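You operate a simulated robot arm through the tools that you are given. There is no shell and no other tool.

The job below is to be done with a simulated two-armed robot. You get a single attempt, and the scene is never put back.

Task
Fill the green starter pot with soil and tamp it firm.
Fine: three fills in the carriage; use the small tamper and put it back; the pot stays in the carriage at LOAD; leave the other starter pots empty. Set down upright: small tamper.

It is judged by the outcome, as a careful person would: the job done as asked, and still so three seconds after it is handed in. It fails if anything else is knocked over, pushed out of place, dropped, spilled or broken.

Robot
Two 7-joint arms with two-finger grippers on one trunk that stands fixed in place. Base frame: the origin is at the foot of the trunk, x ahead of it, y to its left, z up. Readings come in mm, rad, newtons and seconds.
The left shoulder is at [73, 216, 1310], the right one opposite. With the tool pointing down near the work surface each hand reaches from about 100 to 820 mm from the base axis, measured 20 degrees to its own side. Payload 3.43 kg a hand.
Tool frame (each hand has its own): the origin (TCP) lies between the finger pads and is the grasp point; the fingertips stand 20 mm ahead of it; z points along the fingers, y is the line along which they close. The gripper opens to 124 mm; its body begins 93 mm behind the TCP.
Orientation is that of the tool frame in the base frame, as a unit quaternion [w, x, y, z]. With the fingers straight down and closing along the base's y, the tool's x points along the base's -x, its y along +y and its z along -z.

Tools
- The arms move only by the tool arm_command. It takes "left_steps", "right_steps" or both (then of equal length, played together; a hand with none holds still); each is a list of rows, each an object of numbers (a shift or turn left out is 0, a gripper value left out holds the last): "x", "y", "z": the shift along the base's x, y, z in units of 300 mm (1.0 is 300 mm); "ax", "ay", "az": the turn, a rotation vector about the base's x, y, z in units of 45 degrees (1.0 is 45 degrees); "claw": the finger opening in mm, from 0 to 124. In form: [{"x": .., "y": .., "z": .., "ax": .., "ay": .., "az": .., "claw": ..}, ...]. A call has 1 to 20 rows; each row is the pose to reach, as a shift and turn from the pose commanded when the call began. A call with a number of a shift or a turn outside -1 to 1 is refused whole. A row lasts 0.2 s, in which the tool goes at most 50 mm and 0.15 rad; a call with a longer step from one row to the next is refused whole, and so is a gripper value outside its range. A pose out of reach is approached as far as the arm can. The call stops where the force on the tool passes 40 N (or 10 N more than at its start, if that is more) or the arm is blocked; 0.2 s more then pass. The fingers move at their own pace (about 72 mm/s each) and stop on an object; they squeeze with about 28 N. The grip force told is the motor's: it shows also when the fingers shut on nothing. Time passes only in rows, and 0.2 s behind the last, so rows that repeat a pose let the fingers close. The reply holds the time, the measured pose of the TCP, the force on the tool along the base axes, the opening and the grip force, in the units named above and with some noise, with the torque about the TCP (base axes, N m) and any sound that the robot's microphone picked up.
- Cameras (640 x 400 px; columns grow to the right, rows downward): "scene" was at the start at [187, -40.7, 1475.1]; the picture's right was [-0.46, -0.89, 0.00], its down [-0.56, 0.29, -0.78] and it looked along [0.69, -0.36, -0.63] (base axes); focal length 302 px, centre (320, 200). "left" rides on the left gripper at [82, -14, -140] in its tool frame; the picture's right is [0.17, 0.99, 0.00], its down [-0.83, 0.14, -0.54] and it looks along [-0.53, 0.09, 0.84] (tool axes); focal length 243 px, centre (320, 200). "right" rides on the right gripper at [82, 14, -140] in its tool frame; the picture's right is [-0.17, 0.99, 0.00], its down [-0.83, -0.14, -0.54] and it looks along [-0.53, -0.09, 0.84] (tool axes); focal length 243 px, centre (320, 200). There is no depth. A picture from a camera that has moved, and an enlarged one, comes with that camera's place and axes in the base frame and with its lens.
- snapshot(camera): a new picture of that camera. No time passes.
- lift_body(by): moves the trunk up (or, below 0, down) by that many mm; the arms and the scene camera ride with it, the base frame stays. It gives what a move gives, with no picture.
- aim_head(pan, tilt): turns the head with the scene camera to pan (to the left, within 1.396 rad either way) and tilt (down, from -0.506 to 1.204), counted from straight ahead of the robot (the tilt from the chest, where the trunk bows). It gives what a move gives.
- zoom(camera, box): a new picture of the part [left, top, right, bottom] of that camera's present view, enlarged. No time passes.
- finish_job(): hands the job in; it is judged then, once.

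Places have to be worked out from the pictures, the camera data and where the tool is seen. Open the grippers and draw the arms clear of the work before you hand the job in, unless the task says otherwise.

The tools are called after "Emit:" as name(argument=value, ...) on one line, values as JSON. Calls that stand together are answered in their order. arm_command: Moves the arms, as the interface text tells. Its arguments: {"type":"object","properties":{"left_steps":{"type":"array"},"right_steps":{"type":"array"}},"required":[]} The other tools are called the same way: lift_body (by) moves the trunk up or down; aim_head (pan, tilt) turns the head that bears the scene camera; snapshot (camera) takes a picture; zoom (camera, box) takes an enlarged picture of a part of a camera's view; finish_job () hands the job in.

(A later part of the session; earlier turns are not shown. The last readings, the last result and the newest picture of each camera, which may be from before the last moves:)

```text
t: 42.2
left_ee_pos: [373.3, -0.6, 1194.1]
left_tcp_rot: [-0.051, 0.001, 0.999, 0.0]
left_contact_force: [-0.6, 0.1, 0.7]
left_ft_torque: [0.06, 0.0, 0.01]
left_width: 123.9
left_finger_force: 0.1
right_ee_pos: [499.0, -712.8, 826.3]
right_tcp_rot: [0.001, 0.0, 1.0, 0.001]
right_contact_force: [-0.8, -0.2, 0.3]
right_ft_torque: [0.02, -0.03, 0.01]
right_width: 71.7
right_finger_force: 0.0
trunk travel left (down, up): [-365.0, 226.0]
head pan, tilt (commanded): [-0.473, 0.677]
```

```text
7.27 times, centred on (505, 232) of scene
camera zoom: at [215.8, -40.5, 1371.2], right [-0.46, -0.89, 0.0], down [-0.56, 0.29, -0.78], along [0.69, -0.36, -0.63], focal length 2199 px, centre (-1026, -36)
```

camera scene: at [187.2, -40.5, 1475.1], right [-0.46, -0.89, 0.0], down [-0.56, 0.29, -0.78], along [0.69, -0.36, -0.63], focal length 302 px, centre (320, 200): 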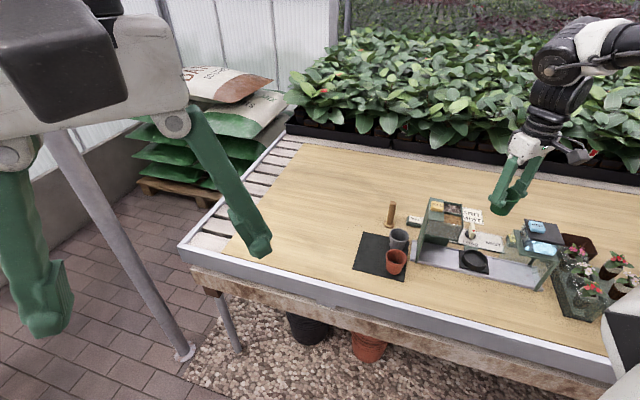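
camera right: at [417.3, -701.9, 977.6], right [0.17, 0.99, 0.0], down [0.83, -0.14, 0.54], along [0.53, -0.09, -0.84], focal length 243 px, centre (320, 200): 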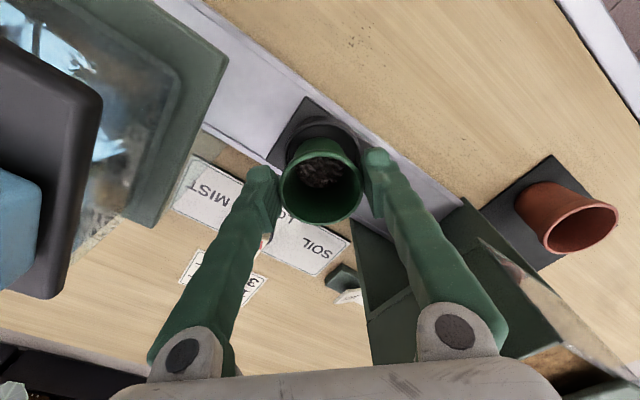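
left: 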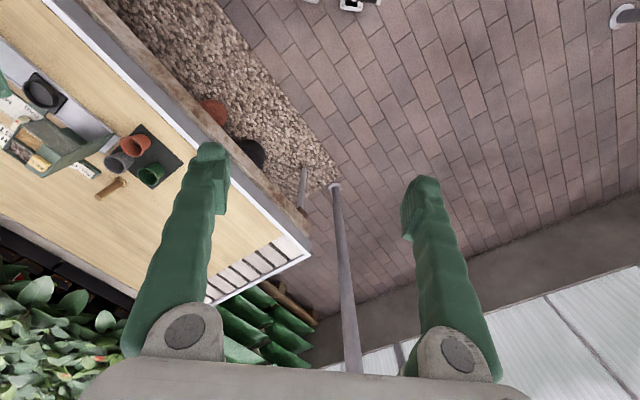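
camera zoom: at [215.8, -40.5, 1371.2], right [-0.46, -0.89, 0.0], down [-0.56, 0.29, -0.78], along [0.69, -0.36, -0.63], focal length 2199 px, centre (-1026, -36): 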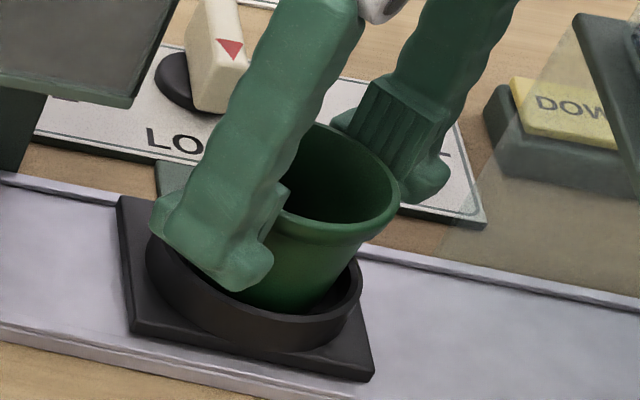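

Released; the pot stands in the ring with clearance on both sides. I raise the hand straight up.

Emit:
arm_command(right_steps=[{"z": 0.05}, {"z": 0.12}, {"z": 0.24}, {"z": 0.36}, {"z": 0.48}, {"z": 0.48}])

Emit:
snapshot(camera="right")

Emit:
zoom(camera="scene", box=[440, 170, 560, 270])

```text
t: 43.6
left_ee_pos: [372.7, -1.2, 1195.2]
left_tcp_rot: [-0.051, 0.0, 0.999, -0.001]
left_contact_force: [-0.5, -0.5, -0.3]
left_ft_torque: [-0.01, 0.0, 0.02]
left_width: 123.9
left_finger_force: 0.0
right_ee_pos: [495.6, -713.5, 968.7]
right_tcp_rot: [0.0, -0.001, 1.0, 0.0]
right_contact_force: [0.7, -0.1, 0.6]
right_ft_torque: [0.0, 0.02, 0.03]
right_width: 72.2
right_finger_force: 0.0
trunk travel left (down, up): [-365.0, 226.0]
head pan, tilt (commanded): [-0.473, 0.677]
```

```text
taken
camera right: at [413.0, -699.5, 1109.6], right [0.17, 0.99, 0.0], down [0.83, -0.14, 0.54], along [0.53, -0.09, -0.84], focal length 243 px, centre (320, 200)
```

right: 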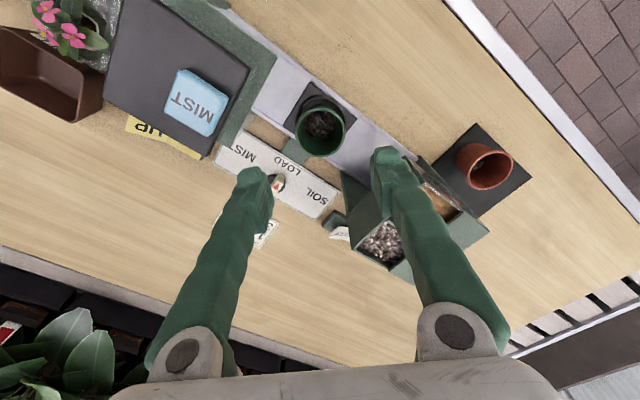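

```text
4.00 times, centred on (500, 220) of scene
camera zoom: at [216.2, -41.2, 1371.1], right [-0.46, -0.89, 0.0], down [-0.56, 0.29, -0.78], along [0.69, -0.36, -0.63], focal length 1209 px, centre (-400, 120)
```

zoom: 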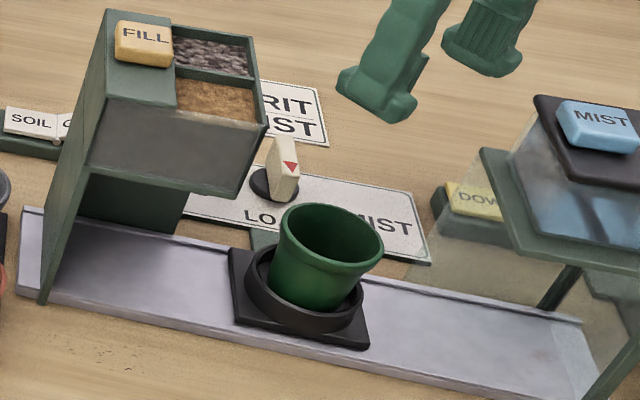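

I inspect the pot's seating closely from both views.

Emit:
zoom(camera="scene", box=[490, 210, 545, 265])

Emit:
zoom(camera="right", box=[280, 75, 360, 165])

```text
7.27 times, centred on (518, 238) of scene
camera zoom: at [216.2, -41.2, 1371.1], right [-0.46, -0.89, 0.0], down [-0.56, 0.29, -0.78], along [0.69, -0.36, -0.63], focal length 2199 px, centre (-1116, -73)
```

zoom: 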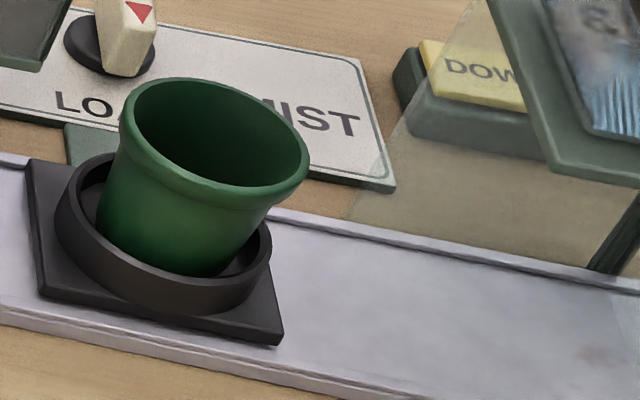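

```text
4.44 times, centred on (320, 120) of right
camera zoom: at [413.0, -699.5, 1109.6], right [0.17, 0.99, 0.0], down [0.83, -0.14, 0.54], along [0.53, -0.09, -0.84], focal length 1078 px, centre (320, 556)
```

zoom: 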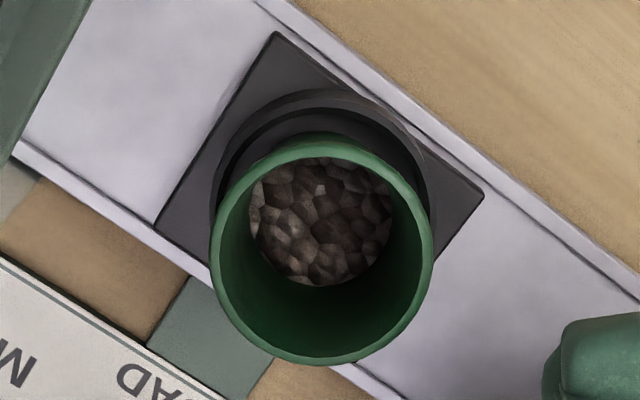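

The pot sits upright and centred in the ring (rim z≈826). Next is the dial; I zoom on it from both cameras.

Emit:
zoom(camera="right", box=[205, 120, 345, 220])

Emit:
zoom(camera="scene", box=[495, 195, 525, 225])

Emit:
zoom(camera="left", box=[0, 60, 120, 180])

```text
4.00 times, centred on (275, 170) of right
camera zoom: at [413.0, -699.5, 1109.6], right [0.17, 0.99, 0.0], down [0.83, -0.14, 0.54], along [0.53, -0.09, -0.84], focal length 970 px, centre (500, 320)
```

zoom: 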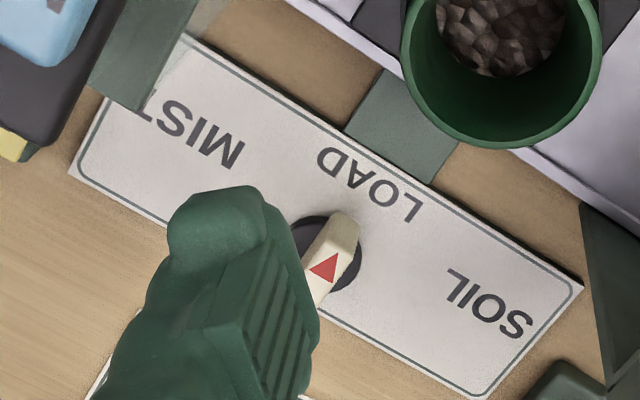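

```text
13.33 times, centred on (510, 210) of scene
camera zoom: at [216.2, -41.2, 1371.1], right [-0.46, -0.89, 0.0], down [-0.56, 0.29, -0.78], along [0.69, -0.36, -0.63], focal length 4031 px, centre (-2213, 67)
```

zoom: 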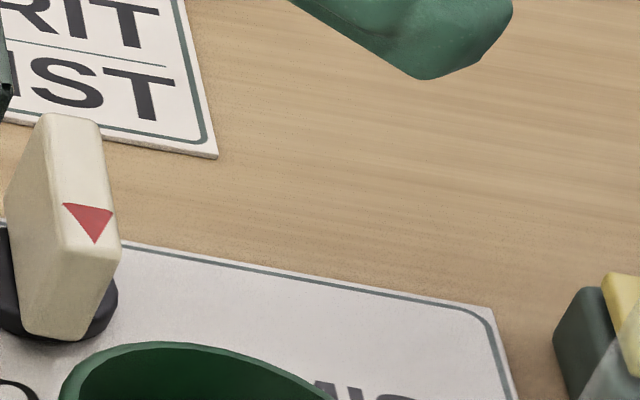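

```text
3.33 times, centred on (60, 120) of left
camera zoom: at [305.7, -15.7, 1341.7], right [-0.17, 0.99, 0.02], down [0.88, 0.14, 0.45], along [0.44, 0.09, -0.89], focal length 809 px, centre (1187, 467)
```

zoom: 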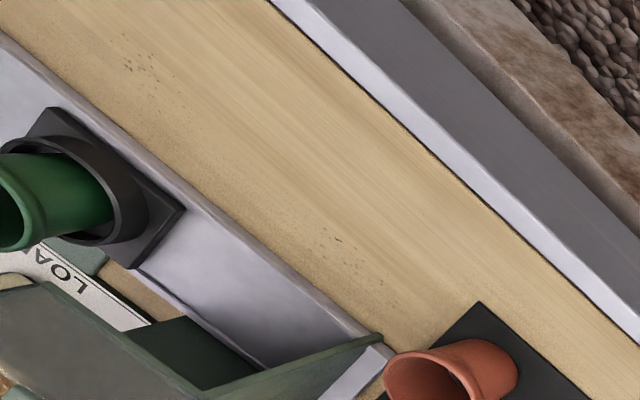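

The knob is a bar about 60 mm long, ~14 mm wide, top z≈789, centred at (583.5,-796.5), pointing at LOAD. I move the hand above it with yaw −45° so the fingers straddle it.

Emit:
arm_command(right_steps=[{"x": 0.04, "y": -0.04, "az": -0.16}, {"x": 0.09, "y": -0.08, "az": -0.32}, {"x": 0.14, "y": -0.13, "az": -0.48}, {"x": 0.19, "y": -0.18, "az": -0.64}, {"x": 0.24, "y": -0.23, "az": -0.8}, {"x": 0.293, "y": -0.277, "az": -0.96}, {"x": 0.293, "y": -0.277, "az": -1.0}, {"x": 0.293, "y": -0.277, "az": -1.0}])

Emit:
snapshot(camera="right")

Emit:
snapshot(camera="scene")

```text
t: 45.5
left_ee_pos: [373.2, -1.5, 1195.4]
left_tcp_rot: [-0.052, -0.001, 0.999, -0.001]
left_contact_force: [0.8, 0.4, -0.3]
left_ft_torque: [-0.02, 0.01, -0.05]
left_width: 124.1
left_finger_force: 0.0
right_ee_pos: [587.0, -796.6, 969.3]
right_tcp_rot: [0.0, 0.383, 0.924, 0.0]
right_contact_force: [-0.6, -0.1, 0.4]
right_ft_torque: [-0.01, -0.01, -0.05]
right_width: 72.0
right_finger_force: 0.0
trunk travel left (down, up): [-365.0, 226.0]
head pan, tilt (commanded): [-0.473, 0.677]
```

```text
taken
camera right: at [537.5, -728.2, 1109.3], right [0.81, 0.58, 0.0], down [0.49, -0.69, 0.54], along [0.31, -0.44, -0.84], focal length 243 px, centre (320, 200)
```

right: 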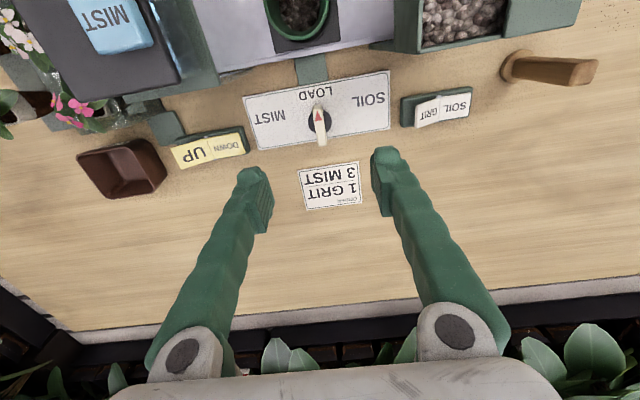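

```text
taken
camera scene: at [216.3, -40.7, 1371.2], right [-0.46, -0.89, 0.0], down [-0.56, 0.29, -0.78], along [0.69, -0.36, -0.63], focal length 302 px, centre (320, 200)
```

scene: 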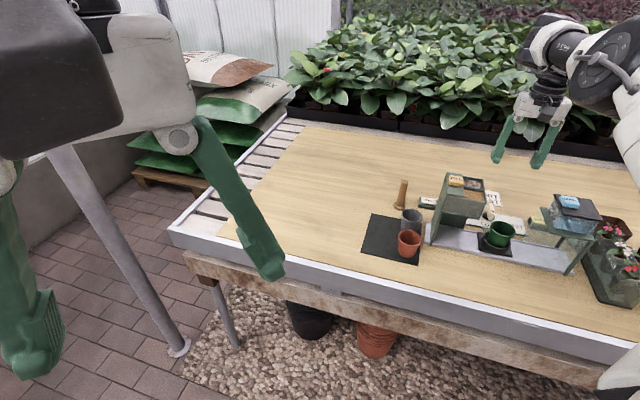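

The reach is fine and the dial, its labels and the rocker are seen well here. I zoom in on the dial.

Emit:
zoom(camera="right", box=[235, 60, 405, 160])

Emit:
zoom(camera="right", box=[295, 90, 345, 150])

Emit:
zoom(camera="right", box=[380, 70, 500, 145])

```text
3.76 times, centred on (320, 110) of right
camera zoom: at [537.5, -728.2, 1109.3], right [0.81, 0.58, 0.0], down [0.49, -0.69, 0.54], along [0.31, -0.44, -0.84], focal length 913 px, centre (320, 539)
```

zoom: 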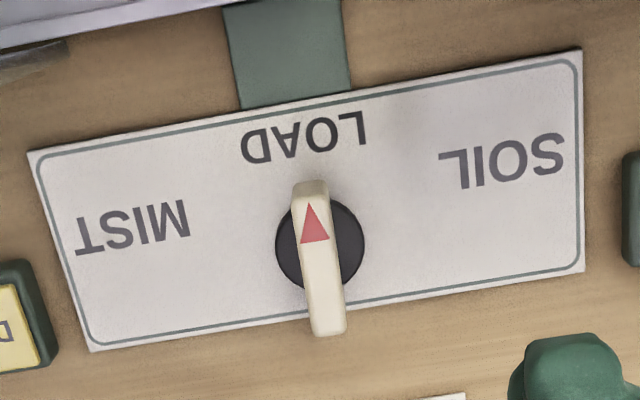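

```text
6.67 times, centred on (320, 120) of right
camera zoom: at [537.5, -728.2, 1109.3], right [0.81, 0.58, 0.0], down [0.49, -0.69, 0.54], along [0.31, -0.44, -0.84], focal length 1618 px, centre (320, 733)
```

zoom: 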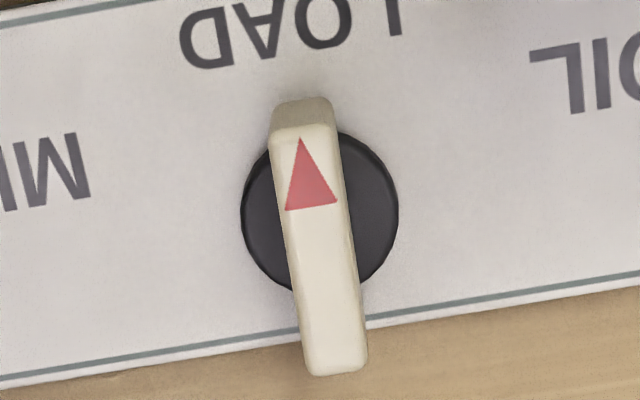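

```text
5.33 times, centred on (440, 108) of right
camera zoom: at [537.5, -728.2, 1109.3], right [0.81, 0.58, 0.0], down [0.49, -0.69, 0.54], along [0.31, -0.44, -0.84], focal length 1294 px, centre (-320, 693)
```

zoom: 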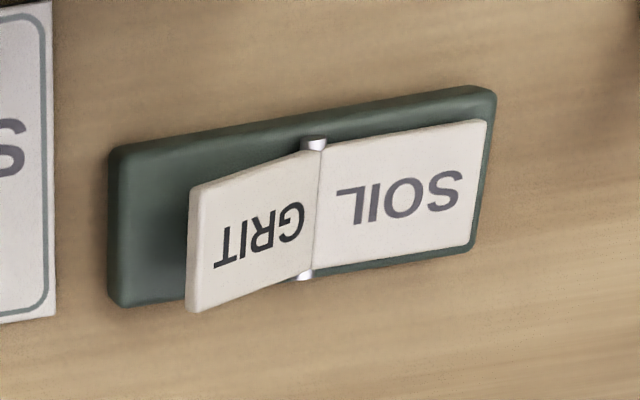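

SOIL is clearly pressed flat on the rocker. The knob (bar 48×14 mm) centres at about (589.5,-802). I narrow the fingers and descend partway over it.

Emit:
arm_command(right_steps=[{"x": 0.005, "y": -0.01, "z": -0.1, "claw": 50}, {"x": 0.0107, "y": -0.0187, "z": -0.2}, {"x": 0.0107, "y": -0.0187, "z": -0.3}, {"x": 0.0107, "y": -0.0187, "z": -0.4}, {"x": 0.0107, "y": -0.0187, "z": -0.4}])

Emit:
snapshot(camera="right")

Emit:
zoom(camera="scene", box=[440, 120, 620, 270])

```text
t: 46.6
left_ee_pos: [371.7, -2.0, 1194.8]
left_tcp_rot: [-0.05, 0.0, 0.999, -0.001]
left_contact_force: [0.6, 0.0, -0.5]
left_ft_torque: [-0.02, -0.03, -0.02]
left_width: 123.9
left_finger_force: 0.1
right_ee_pos: [589.1, -800.0, 850.5]
right_tcp_rot: [0.001, 0.383, 0.924, 0.0]
right_contact_force: [1.1, 0.8, -0.6]
right_ft_torque: [0.01, 0.0, -0.02]
right_width: 49.9
right_finger_force: 0.0
trunk travel left (down, up): [-365.0, 226.0]
head pan, tilt (commanded): [-0.473, 0.677]
```

```text
taken
camera right: at [539.9, -732.4, 990.5], right [0.81, 0.58, 0.0], down [0.49, -0.69, 0.54], along [0.31, -0.44, -0.84], focal length 243 px, centre (320, 200)
```

right: 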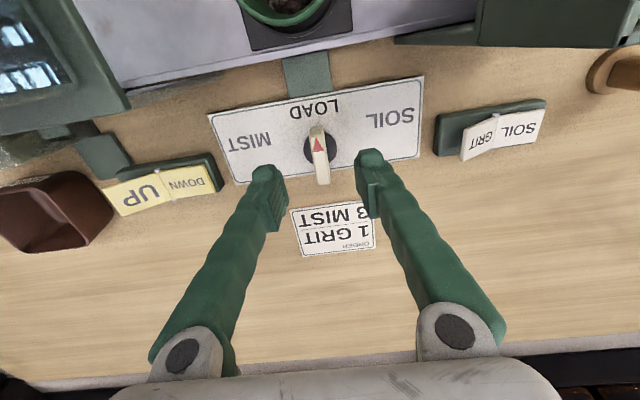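

```text
2.67 times, centred on (530, 195) of scene
camera zoom: at [215.5, -40.1, 1371.3], right [-0.46, -0.89, 0.0], down [-0.56, 0.29, -0.78], along [0.69, -0.36, -0.63], focal length 806 px, centre (-240, 213)
```

zoom: 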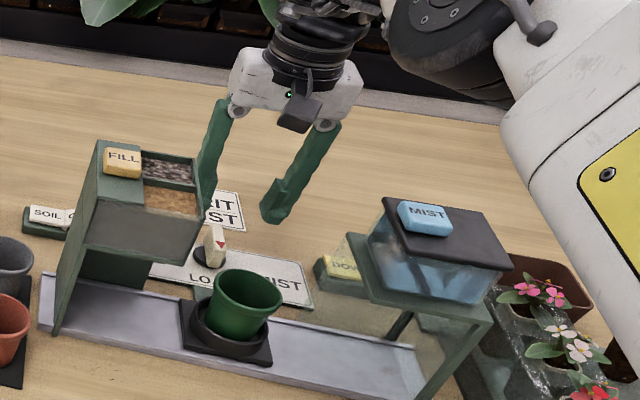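

I check the knob's alignment between the fingers.

Emit:
zoom(camera="right", box=[240, 90, 400, 240])

```text
2.67 times, centred on (320, 165) of right
camera zoom: at [539.9, -732.4, 990.5], right [0.81, 0.58, 0.0], down [0.49, -0.69, 0.54], along [0.31, -0.44, -0.84], focal length 647 px, centre (320, 293)
```

zoom: 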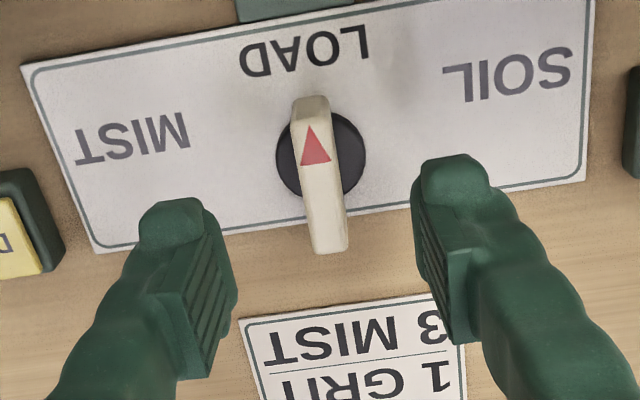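

The knob is centred within 1–2 mm. I descend to z≈797 (tips ≈777) and close gently on the knob.

Emit:
arm_command(right_steps=[{"x": 0.002, "y": -0.003, "z": -0.08}, {"x": 0.002, "y": -0.003, "z": -0.14}, {"x": 0.002, "y": -0.003, "z": -0.177}, {"x": 0.002, "y": -0.003, "z": -0.177}])

Emit:
zoom(camera="right", box=[240, 90, 400, 240])

Emit:
zoom(camera="scene", box=[470, 160, 570, 240])

```text
t: 47.6
left_ee_pos: [372.8, -1.6, 1193.8]
left_tcp_rot: [-0.05, -0.001, 0.999, 0.0]
left_contact_force: [0.0, -0.3, -1.1]
left_ft_torque: [-0.01, -0.03, 0.0]
left_width: 124.0
left_finger_force: 0.0
right_ee_pos: [592.1, -802.4, 796.5]
right_tcp_rot: [0.001, 0.383, 0.924, 0.0]
right_contact_force: [0.1, 0.4, 0.1]
right_ft_torque: [-0.02, 0.0, -0.01]
right_width: 49.8
right_finger_force: 0.1
trunk travel left (down, up): [-365.0, 226.0]
head pan, tilt (commanded): [-0.473, 0.677]
```

```text
2.67 times, centred on (320, 165) of right
camera zoom: at [541.3, -734.7, 937.4], right [0.81, 0.58, 0.0], down [0.49, -0.69, 0.54], along [0.31, -0.44, -0.84], focal length 647 px, centre (320, 293)
```

zoom: 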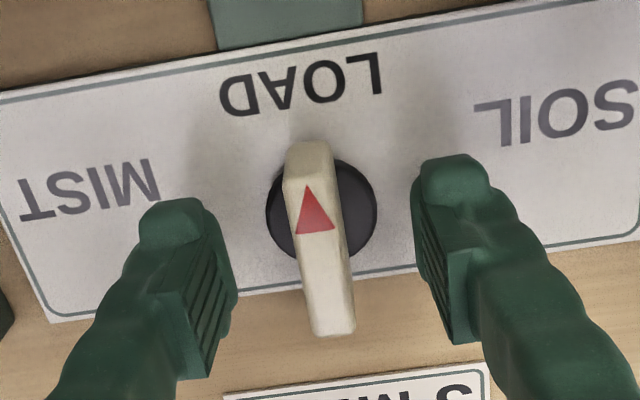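

```text
5.00 times, centred on (520, 200) of scene
camera zoom: at [215.9, -40.7, 1371.2], right [-0.46, -0.89, 0.0], down [-0.56, 0.29, -0.78], along [0.69, -0.36, -0.63], focal length 1512 px, centre (-680, 200)
```

zoom: 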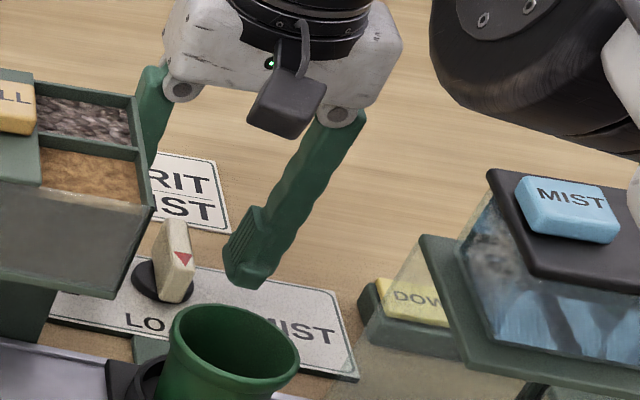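

Well aligned. I close on the knob.

Emit:
arm_command(right_steps=[{"claw": 8}, {"claw": 8}, {"claw": 8}, {"claw": 8}])

Emit:
zoom(camera="right", box=[240, 90, 400, 240])

```text
t: 48.6
left_ee_pos: [372.8, -1.3, 1194.7]
left_tcp_rot: [-0.051, 0.001, 0.999, -0.001]
left_contact_force: [-0.6, -0.3, -0.8]
left_ft_torque: [0.0, -0.01, 0.03]
left_width: 124.3
left_finger_force: 0.0
right_ee_pos: [589.8, -802.7, 797.4]
right_tcp_rot: [-0.001, 0.382, 0.924, 0.0]
right_contact_force: [-0.2, 0.1, -1.0]
right_ft_torque: [-0.1, -0.05, -0.04]
right_width: 12.0
right_finger_force: 44.8
trunk travel left (down, up): [-365.0, 226.0]
head pan, tilt (commanded): [-0.473, 0.677]
```

```text
2.67 times, centred on (320, 165) of right
camera zoom: at [541.3, -734.7, 937.3], right [0.81, 0.58, 0.0], down [0.49, -0.69, 0.54], along [0.31, -0.44, -0.84], focal length 647 px, centre (320, 293)
```

zoom: 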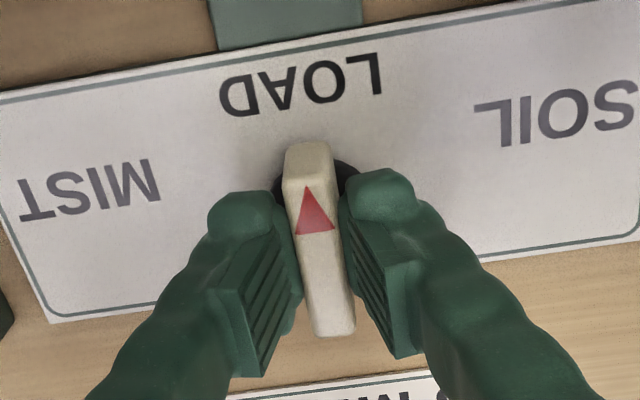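

Gripped (12 mm). I turn it clockwise (from above) toward SOIL, first about 30°, and watch the carriage.

Emit:
arm_command(right_steps=[{"az": -0.17}, {"az": -0.34}, {"az": -0.51}, {"az": -0.67}, {"az": -0.67}])

Emit:
snapshot(camera="right")

Emit:
zoom(camera="scene", box=[440, 150, 600, 270])

```text
t: 49.8
left_ee_pos: [376.4, -4.7, 1193.7]
left_tcp_rot: [-0.051, 0.0, 0.999, 0.0]
left_contact_force: [-0.6, -0.1, 0.1]
left_ft_torque: [0.04, 0.0, 0.0]
left_width: 123.9
left_finger_force: 0.0
right_ee_pos: [592.4, -801.7, 797.0]
right_tcp_rot: [0.009, 0.606, 0.795, -0.002]
right_contact_force: [18.4, -9.6, -20.7]
right_ft_torque: [-1.01, -0.4, 0.1]
right_width: 11.9
right_finger_force: 44.7
right hand out of reach, approached as far as the arm can: row 4, 5
trunk travel left (down, up): [-365.0, 226.0]
head pan, tilt (commanded): [-0.473, 0.677]
stopped in row 5 (right hand): the force on the tool passed its limit at 44 N (the readings are from after the stop); the commanded pose is now the measured one
```

```text
taken
camera right: at [580.4, -716.7, 936.5], right [0.99, 0.1, 0.01], down [0.08, -0.83, 0.55], along [0.06, -0.55, -0.83], focal length 243 px, centre (320, 200)
```

right: 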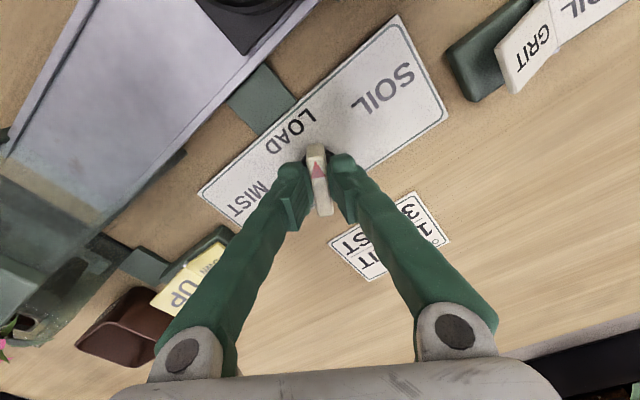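

```text
3.33 times, centred on (520, 210) of scene
camera zoom: at [218.9, -44.3, 1370.4], right [-0.46, -0.89, 0.0], down [-0.56, 0.29, -0.78], along [0.69, -0.35, -0.63], focal length 1008 px, centre (-347, 167)
```

zoom: 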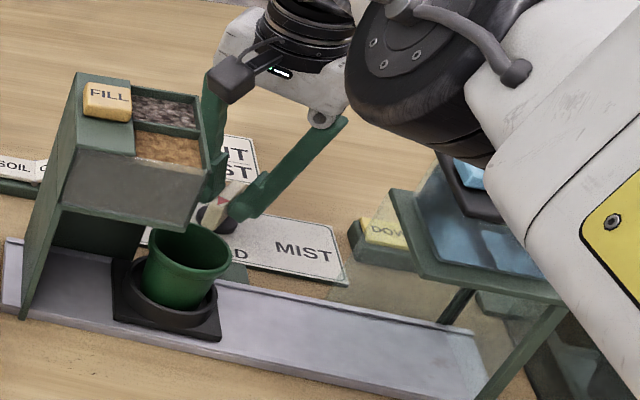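

The carriage has moved partway toward the hopper as the dial turned ~30°, but the arm's yaw limit made it pull on the knob (44 N). I release the knob to relieve the load and look at what moved.

Emit:
arm_command(right_steps=[{"claw": 20}, {"claw": 36}, {"claw": 36}])

Emit:
snapshot(camera="right")

Emit:
snapshot(camera="scene")

```text
t: 50.5
left_ee_pos: [372.5, -0.2, 1195.1]
left_tcp_rot: [-0.05, 0.0, 0.999, 0.0]
left_contact_force: [0.4, 0.8, 0.1]
left_ft_torque: [-0.01, 0.01, 0.0]
left_width: 124.1
left_finger_force: 0.0
right_ee_pos: [588.4, -798.8, 804.2]
right_tcp_rot: [0.009, 0.608, 0.794, -0.001]
right_contact_force: [0.2, -0.1, -0.1]
right_ft_torque: [0.02, -0.02, -0.03]
right_width: 36.0
right_finger_force: 0.1
trunk travel left (down, up): [-365.0, 226.0]
head pan, tilt (commanded): [-0.473, 0.677]
```

```text
taken
camera right: at [577.1, -714.1, 941.9], right [1.0, 0.1, 0.01], down [0.08, -0.83, 0.55], along [0.06, -0.55, -0.83], focal length 243 px, centre (320, 200)
```

right: 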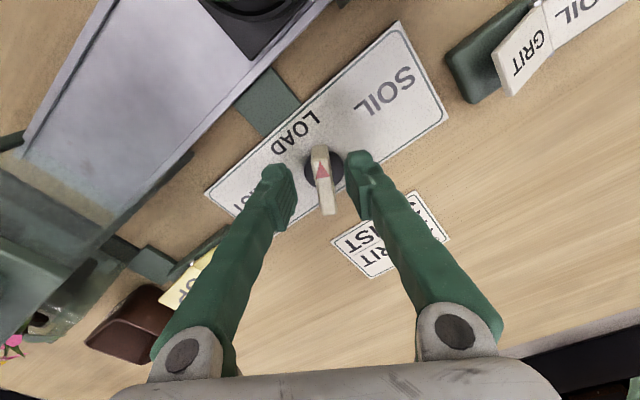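

```text
taken
camera scene: at [215.1, -39.8, 1371.4], right [-0.46, -0.89, 0.0], down [-0.56, 0.28, -0.78], along [0.69, -0.36, -0.63], focal length 302 px, centre (320, 200)
```

scene: 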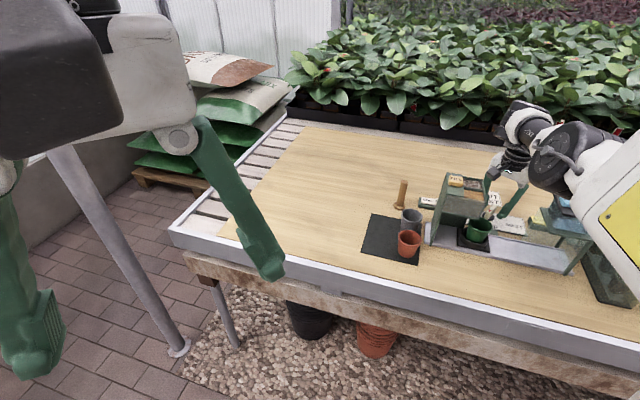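

Released cleanly; the knob stays put about 30° toward SOIL. To continue I'll regrip with the hand's yaw flipped by 180°, away from the limit. First raise, then turn the wrist in steps.

Emit:
arm_command(right_steps=[{"z": 0.1}, {"z": 0.22}, {"z": 0.34}, {"z": 0.43}, {"z": 0.43}])

Emit:
arm_command(right_steps=[{"az": 0.18}, {"az": 0.36}, {"az": 0.54}, {"az": 0.72}, {"az": 0.9}, {"az": 1.0}])

Emit:
arm_command(right_steps=[{"az": 0.18}, {"az": 0.36}, {"az": 0.54}, {"az": 0.72}, {"az": 0.9}, {"az": 1.0}])

Emit:
snapshot(camera="scene")

```text
t: 51.8
left_ee_pos: [373.3, -1.0, 1193.9]
left_tcp_rot: [-0.052, 0.001, 0.999, 0.0]
left_contact_force: [-0.2, -0.2, 0.2]
left_ft_torque: [0.0, -0.01, -0.02]
left_width: 124.2
left_finger_force: 0.1
right_ee_pos: [589.8, -799.3, 928.9]
right_tcp_rot: [0.008, 0.608, 0.794, -0.002]
right_contact_force: [0.3, 0.0, -0.4]
right_ft_torque: [0.0, 0.03, -0.01]
right_width: 36.2
right_finger_force: 0.1
trunk travel left (down, up): [-365.0, 226.0]
head pan, tilt (commanded): [-0.473, 0.677]
```

```text
t: 53.1
left_ee_pos: [372.6, -0.9, 1194.3]
left_tcp_rot: [-0.051, -0.001, 0.999, -0.002]
left_contact_force: [-0.7, 0.6, 0.4]
left_ft_torque: [-0.02, 0.02, 0.0]
left_width: 124.0
left_finger_force: 0.0
right_ee_pos: [588.9, -798.8, 932.0]
right_tcp_rot: [0.007, 0.256, 0.967, 0.002]
right_contact_force: [0.9, 0.1, -0.3]
right_ft_torque: [0.0, -0.02, 0.03]
right_width: 36.0
right_finger_force: 0.0
trunk travel left (down, up): [-365.0, 226.0]
head pan, tilt (commanded): [-0.473, 0.677]
```

```text
t: 54.5
left_ee_pos: [373.1, -2.3, 1193.7]
left_tcp_rot: [-0.051, 0.0, 0.999, -0.001]
left_contact_force: [0.0, -0.9, 0.5]
left_ft_torque: [0.0, -0.01, -0.01]
left_width: 124.0
left_finger_force: 0.1
right_ee_pos: [587.8, -800.9, 930.7]
right_tcp_rot: [0.007, -0.134, 0.991, 0.005]
right_contact_force: [-0.5, -0.3, -0.1]
right_ft_torque: [0.0, -0.01, -0.03]
right_width: 35.8
right_finger_force: 0.1
trunk travel left (down, up): [-365.0, 226.0]
head pan, tilt (commanded): [-0.473, 0.677]
```

```text
taken
camera scene: at [215.9, -40.7, 1371.2], right [-0.46, -0.89, 0.0], down [-0.56, 0.29, -0.78], along [0.69, -0.36, -0.63], focal length 302 px, centre (320, 200)
```

scene: 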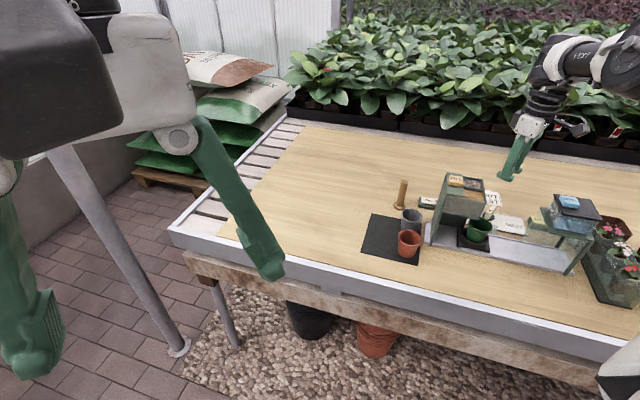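

Yaw is now about +15° without trouble. I continue turning to about +103°.

Emit:
arm_command(right_steps=[{"az": 0.18}, {"az": 0.36}, {"az": 0.54}, {"az": 0.72}, {"az": 0.9}, {"az": 1.0}])

Emit:
arm_command(right_steps=[{"az": 0.18}, {"az": 0.36}, {"az": 0.54}, {"az": 0.72}, {"az": 0.9}, {"az": 0.95}, {"az": 0.95}])

Emit:
snapshot(camera="right")

Emit:
snapshot(camera="scene")

```text
t: 56.0
left_ee_pos: [372.8, -1.5, 1195.2]
left_tcp_rot: [-0.052, -0.001, 0.999, -0.001]
left_contact_force: [0.4, 0.6, 0.0]
left_ft_torque: [0.02, -0.04, 0.02]
left_width: 124.0
left_finger_force: 0.1
right_ee_pos: [589.7, -800.2, 930.7]
right_tcp_rot: [0.004, -0.502, 0.865, 0.007]
right_contact_force: [-0.2, -0.2, 0.1]
right_ft_torque: [0.03, 0.03, 0.01]
right_width: 36.2
right_finger_force: 0.0
trunk travel left (down, up): [-365.0, 226.0]
head pan, tilt (commanded): [-0.473, 0.677]
```

```text
t: 57.5
left_ee_pos: [372.7, -1.5, 1195.3]
left_tcp_rot: [-0.052, 0.0, 0.999, -0.001]
left_contact_force: [0.5, -1.6, 0.5]
left_ft_torque: [0.0, -0.01, 0.01]
left_width: 123.7
left_finger_force: 0.0
right_ee_pos: [589.7, -798.8, 930.1]
right_tcp_rot: [-0.001, 0.783, -0.622, -0.007]
right_contact_force: [0.4, 0.2, -0.2]
right_ft_torque: [0.03, 0.01, 0.01]
right_width: 36.1
right_finger_force: 0.1
trunk travel left (down, up): [-365.0, 226.0]
head pan, tilt (commanded): [-0.473, 0.677]
```

```text
taken
camera right: at [594.1, -883.2, 1069.8], right [-1.0, -0.06, 0.01], down [-0.04, 0.83, 0.55], along [-0.04, 0.55, -0.83], focal length 243 px, centre (320, 200)
```

right: 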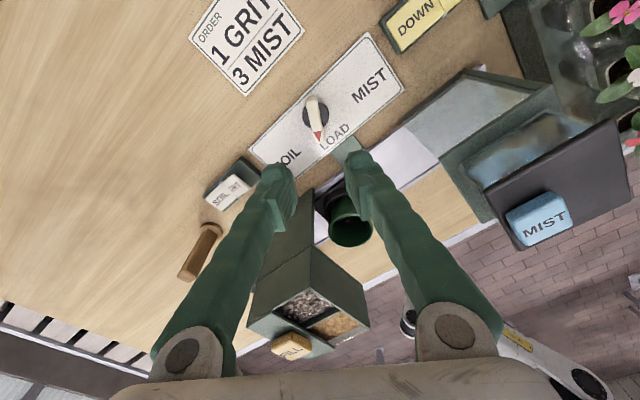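

```text
taken
camera scene: at [215.9, -40.7, 1371.2], right [-0.46, -0.89, 0.0], down [-0.56, 0.29, -0.78], along [0.69, -0.36, -0.63], focal length 302 px, centre (320, 200)
```

scene: 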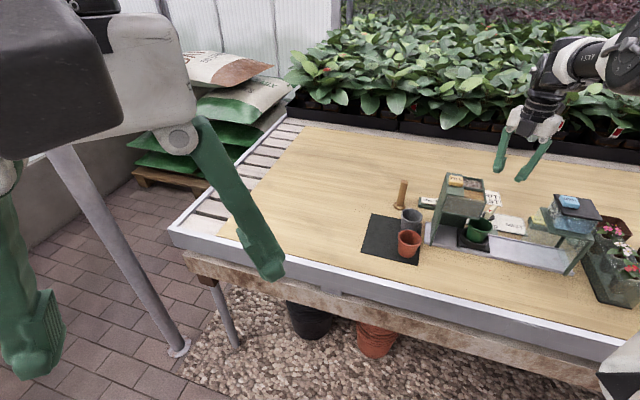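

Yaw +103° reached easily. I zoom on the dial from this new side to refine alignment.

Emit:
zoom(camera="right", box=[255, 70, 385, 170])

Emit:
zoom(camera="scene", box=[430, 160, 620, 280])

```text
4.00 times, centred on (320, 120) of right
camera zoom: at [594.1, -883.2, 1069.8], right [-1.0, -0.06, 0.01], down [-0.04, 0.83, 0.55], along [-0.04, 0.55, -0.83], focal length 970 px, centre (320, 520)
```

zoom: 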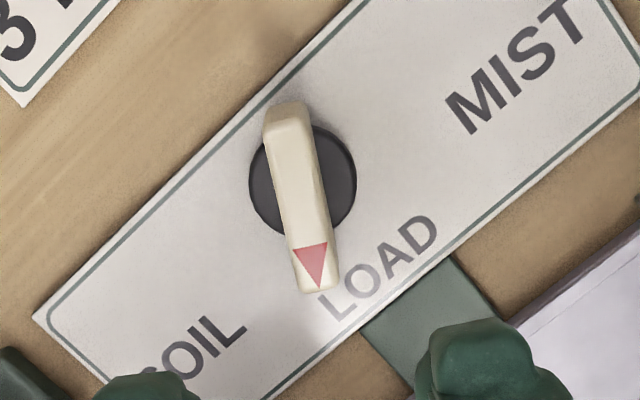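

```text
3.33 times, centred on (525, 220) of scene
camera zoom: at [215.9, -40.7, 1371.2], right [-0.46, -0.89, 0.0], down [-0.56, 0.29, -0.78], along [0.69, -0.36, -0.63], focal length 1008 px, centre (-363, 133)
```

zoom: 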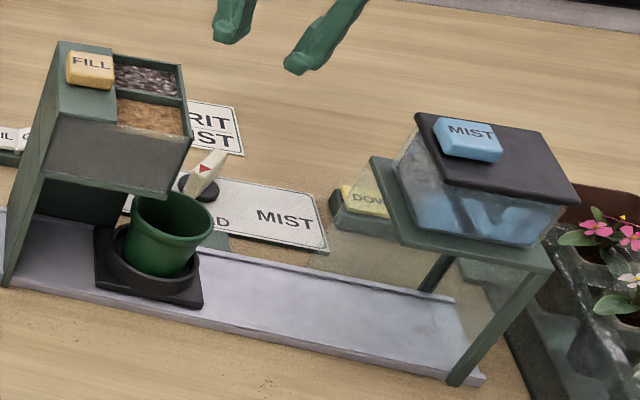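

From combining viewpoints, the bench is nearer z≈750 and the knob's centre is about (592,-806); relative to the fingers the bar needs the hand shifted ≈(+4.3,−6.5) mm. I shift, open to 50, and descend partway to check.

Emit:
arm_command(right_steps=[{"x": 0.0143, "y": -0.0217, "z": -0.1, "claw": 50}, {"x": 0.0143, "y": -0.0217, "z": -0.2, "claw": 50}, {"x": 0.0143, "y": -0.0217, "z": -0.3, "claw": 50}, {"x": 0.0143, "y": -0.0217, "z": -0.35, "claw": 50}, {"x": 0.0143, "y": -0.0217, "z": -0.35, "claw": 50}])

Emit:
zoom(camera="right", box=[230, 80, 410, 230])

Emit:
zoom(camera="scene", box=[430, 120, 620, 260])

```text
t: 58.8
left_ee_pos: [372.1, -0.6, 1194.1]
left_tcp_rot: [-0.05, 0.0, 0.999, -0.001]
left_contact_force: [0.9, 0.5, 0.0]
left_ft_torque: [-0.01, 0.03, -0.01]
left_width: 124.2
left_finger_force: 0.0
right_ee_pos: [593.6, -805.1, 827.1]
right_tcp_rot: [-0.002, 0.782, -0.623, -0.008]
right_contact_force: [0.1, -0.3, -0.2]
right_ft_torque: [-0.03, 0.0, 0.01]
right_width: 50.1
right_finger_force: 0.1
trunk travel left (down, up): [-365.0, 226.0]
head pan, tilt (commanded): [-0.473, 0.677]
```

```text
2.67 times, centred on (320, 155) of right
camera zoom: at [598.6, -889.5, 966.7], right [-1.0, -0.06, 0.01], down [-0.04, 0.83, 0.55], along [-0.04, 0.55, -0.84], focal length 647 px, centre (320, 320)
```

zoom: 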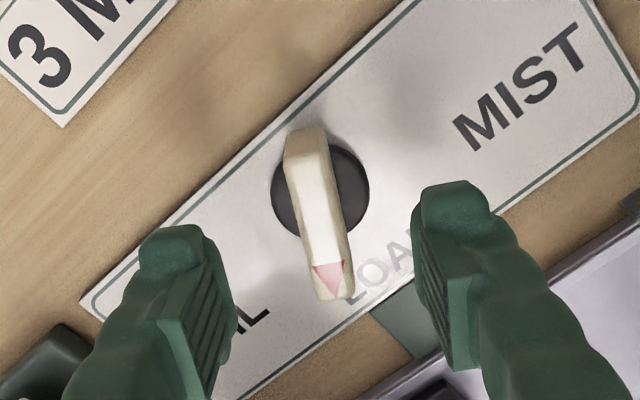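

```text
2.86 times, centred on (525, 190) of scene
camera zoom: at [215.6, -40.2, 1371.3], right [-0.46, -0.89, 0.0], down [-0.56, 0.29, -0.78], along [0.69, -0.36, -0.63], focal length 864 px, centre (-266, 229)
```

zoom: 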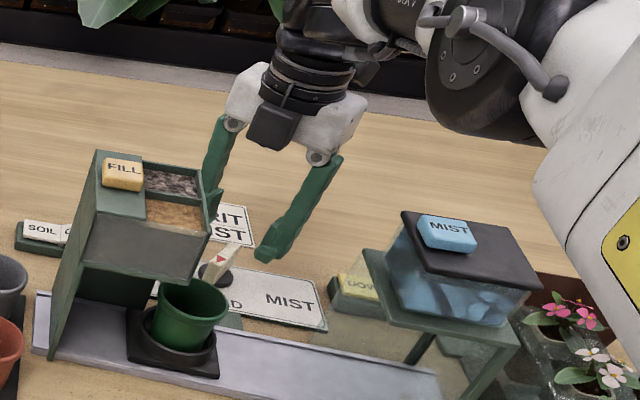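

The knob is centred between the fingers. I descend to z≈786 and close on it.

Emit:
arm_command(right_steps=[{"z": -0.07}, {"z": -0.12}, {"z": -0.137}, {"z": -0.137}])

Emit:
arm_command(right_steps=[{"claw": 8}, {"claw": 8}, {"claw": 8}, {"claw": 8}])

Emit:
zoom(camera="right", box=[230, 80, 410, 230])

```text
t: 59.8
left_ee_pos: [372.6, -1.1, 1193.8]
left_tcp_rot: [-0.051, -0.001, 0.999, -0.001]
left_contact_force: [-0.5, 0.6, -0.9]
left_ft_torque: [0.01, 0.01, -0.03]
left_width: 123.7
left_finger_force: 0.2
right_ee_pos: [593.1, -802.1, 789.1]
right_tcp_rot: [-0.001, 0.782, -0.623, -0.009]
right_contact_force: [0.1, -0.8, -0.3]
right_ft_torque: [-0.01, -0.01, -0.03]
right_width: 49.8
right_finger_force: 0.1
right hand out of reach, approached as far as the arm can: row 3, 4
trunk travel left (down, up): [-365.0, 226.0]
head pan, tilt (commanded): [-0.473, 0.677]
```

```text
t: 60.8
left_ee_pos: [372.8, -0.8, 1194.8]
left_tcp_rot: [-0.051, 0.0, 0.999, -0.001]
left_contact_force: [0.6, -0.2, 0.7]
left_ft_torque: [0.01, 0.01, 0.04]
left_width: 123.8
left_finger_force: 0.0
right_ee_pos: [592.4, -802.5, 789.4]
right_tcp_rot: [-0.002, 0.782, -0.623, -0.01]
right_contact_force: [-0.8, 0.9, -1.4]
right_ft_torque: [-0.03, 0.01, 0.01]
right_width: 11.9
right_finger_force: 44.9
trunk travel left (down, up): [-365.0, 226.0]
head pan, tilt (commanded): [-0.473, 0.677]
```

```text
2.67 times, centred on (320, 155) of right
camera zoom: at [597.7, -887.5, 928.7], right [-1.0, -0.06, 0.01], down [-0.04, 0.83, 0.55], along [-0.04, 0.55, -0.83], focal length 647 px, centre (320, 320)
```

zoom: 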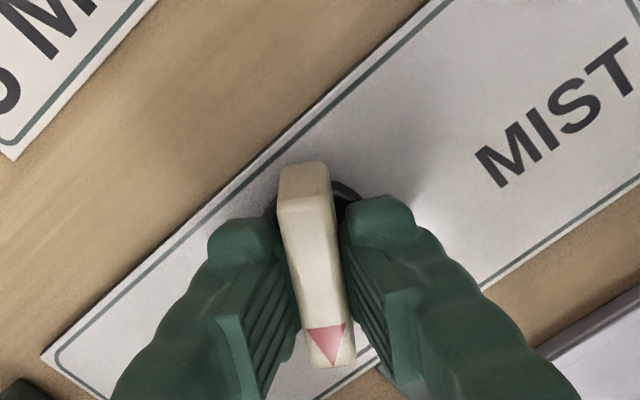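

Gripped again (11.9 mm). I turn another 30° clockwise toward SOIL.

Emit:
arm_command(right_steps=[{"az": -0.13, "x": 0.001}, {"az": -0.26, "x": 0.002}, {"az": -0.4, "x": 0.003}, {"az": -0.53, "x": 0.004}, {"az": -0.6, "x": 0.004}, {"az": -0.6, "x": 0.004}])

Emit:
snapshot(camera="right")

Emit:
zoom(camera="scene", box=[430, 140, 590, 260])

```text
t: 62.1
left_ee_pos: [373.5, -2.3, 1194.2]
left_tcp_rot: [-0.052, 0.0, 0.999, -0.001]
left_contact_force: [0.1, 0.5, -0.3]
left_ft_torque: [0.01, 0.02, 0.0]
left_width: 124.0
left_finger_force: 0.0
right_ee_pos: [592.6, -802.9, 789.7]
right_tcp_rot: [0.004, -0.615, 0.789, 0.007]
right_contact_force: [6.2, -2.2, 1.7]
right_ft_torque: [-0.21, -0.03, -0.05]
right_width: 12.3
right_finger_force: 45.1
trunk travel left (down, up): [-365.0, 226.0]
head pan, tilt (commanded): [-0.473, 0.677]
```

```text
taken
camera right: at [558.9, -881.0, 928.7], right [-0.92, 0.4, 0.01], down [0.34, 0.76, 0.55], along [0.21, 0.51, -0.83], focal length 243 px, centre (320, 200)
```

right: 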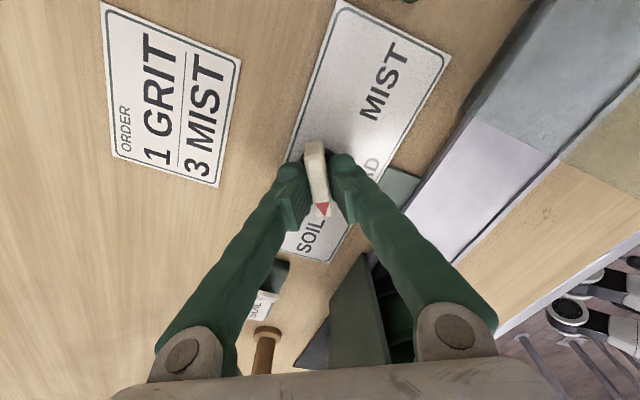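

```text
3.33 times, centred on (510, 200) of scene
camera zoom: at [216.4, -40.6, 1371.2], right [-0.46, -0.89, 0.0], down [-0.56, 0.29, -0.78], along [0.69, -0.36, -0.63], focal length 1008 px, centre (-313, 200)
```

zoom: 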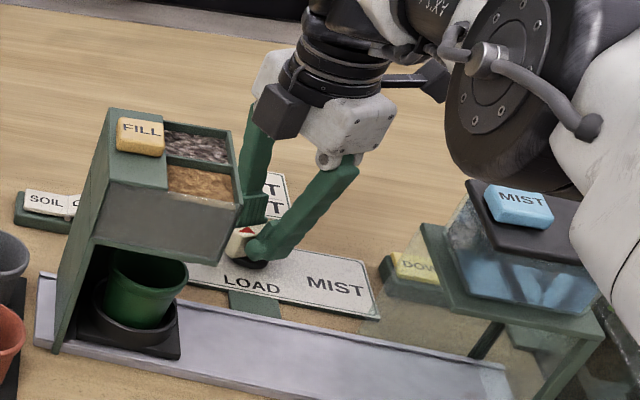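

The carriage is now almost under the hopper after ~57° in all, with low force. I turn a few degrees more, watching for a stop.

Emit:
arm_command(right_steps=[{"az": -0.06}, {"az": -0.11}, {"az": -0.11}])

Emit:
zoom(camera="scene", box=[430, 160, 530, 250])

Emit:
zoom(camera="right", box=[240, 80, 460, 280])

```text
t: 63.0
left_ee_pos: [372.3, 0.3, 1194.8]
left_tcp_rot: [-0.051, 0.0, 0.999, 0.0]
left_contact_force: [-0.5, 0.3, 0.1]
left_ft_torque: [0.02, -0.02, 0.01]
left_width: 123.8
left_finger_force: 0.0
right_ee_pos: [593.5, -803.2, 790.0]
right_tcp_rot: [0.004, -0.58, 0.815, 0.007]
right_contact_force: [3.0, -0.6, 6.5]
right_ft_torque: [0.27, -0.12, 0.99]
right_width: 13.2
right_finger_force: 45.4
trunk travel left (down, up): [-365.0, 226.0]
head pan, tilt (commanded): [-0.473, 0.677]
```

```text
4.44 times, centred on (480, 205) of scene
camera zoom: at [215.7, -40.1, 1371.3], right [-0.46, -0.89, 0.0], down [-0.56, 0.29, -0.78], along [0.69, -0.36, -0.63], focal length 1344 px, centre (-391, 178)
```

zoom: 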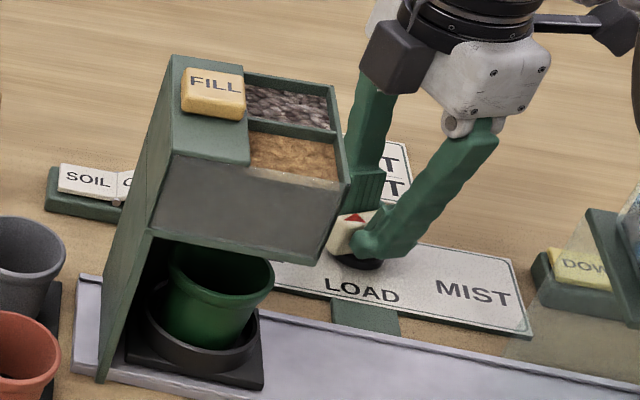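

```text
2.00 times, centred on (350, 180) of right
camera zoom: at [552.5, -877.7, 928.8], right [-0.88, 0.48, 0.01], down [0.4, 0.73, 0.55], along [0.26, 0.49, -0.83], focal length 485 px, centre (260, 240)
```

zoom: 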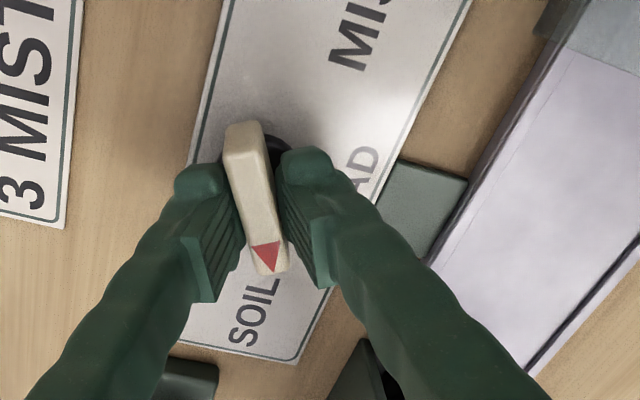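

Torque of ~1 N·m shows the dial has reached its stop at SOIL. I open the fingers and lift away, then check carriage and pointer.

Emit:
arm_command(right_steps=[{"claw": 24}, {"claw": 44}, {"claw": 50}, {"claw": 50, "z": 0.1}, {"claw": 50, "z": 0.25}, {"claw": 50, "z": 0.4}, {"claw": 50, "z": 0.45}])

Emit:
snapshot(camera="right")

Emit:
zoom(camera="scene", box=[430, 160, 550, 260])

```text
t: 64.5
left_ee_pos: [372.0, -0.6, 1194.3]
left_tcp_rot: [-0.05, 0.0, 0.999, 0.0]
left_contact_force: [-0.8, -0.1, -0.1]
left_ft_torque: [0.02, -0.03, 0.03]
left_width: 123.8
left_finger_force: 0.0
right_ee_pos: [593.7, -803.5, 922.9]
right_tcp_rot: [0.004, -0.58, 0.815, 0.007]
right_contact_force: [-0.3, -0.3, 0.8]
right_ft_torque: [0.02, -0.01, -0.01]
right_width: 50.0
right_finger_force: 0.1
trunk travel left (down, up): [-365.0, 226.0]
head pan, tilt (commanded): [-0.473, 0.677]
```

```text
taken
camera right: at [553.2, -878.1, 1063.1], right [-0.88, 0.48, 0.01], down [0.41, 0.73, 0.55], along [0.26, 0.49, -0.84], focal length 243 px, centre (320, 200)
```

right: 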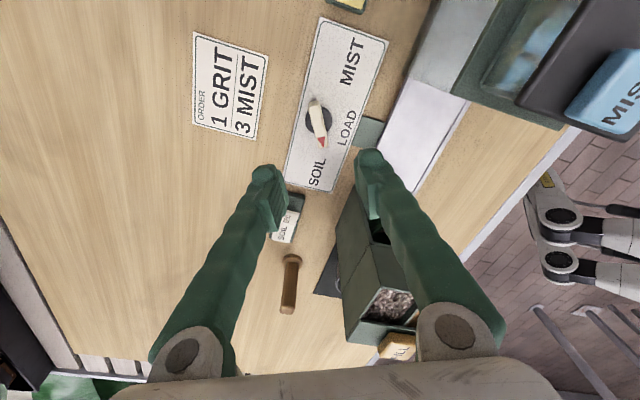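

```text
4.00 times, centred on (490, 210) of scene
camera zoom: at [215.8, -40.4, 1371.2], right [-0.46, -0.89, 0.0], down [-0.56, 0.29, -0.78], along [0.69, -0.36, -0.63], focal length 1209 px, centre (-360, 160)
```

zoom: 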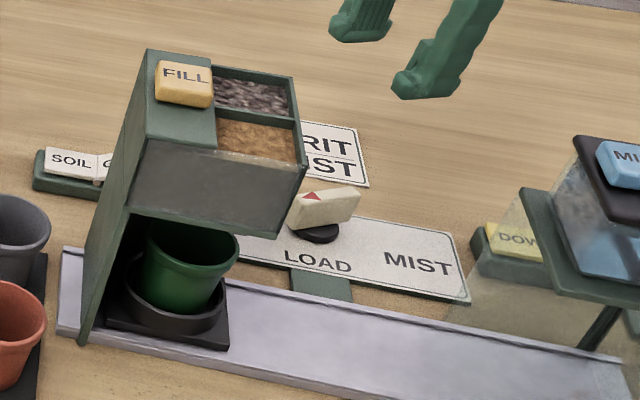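

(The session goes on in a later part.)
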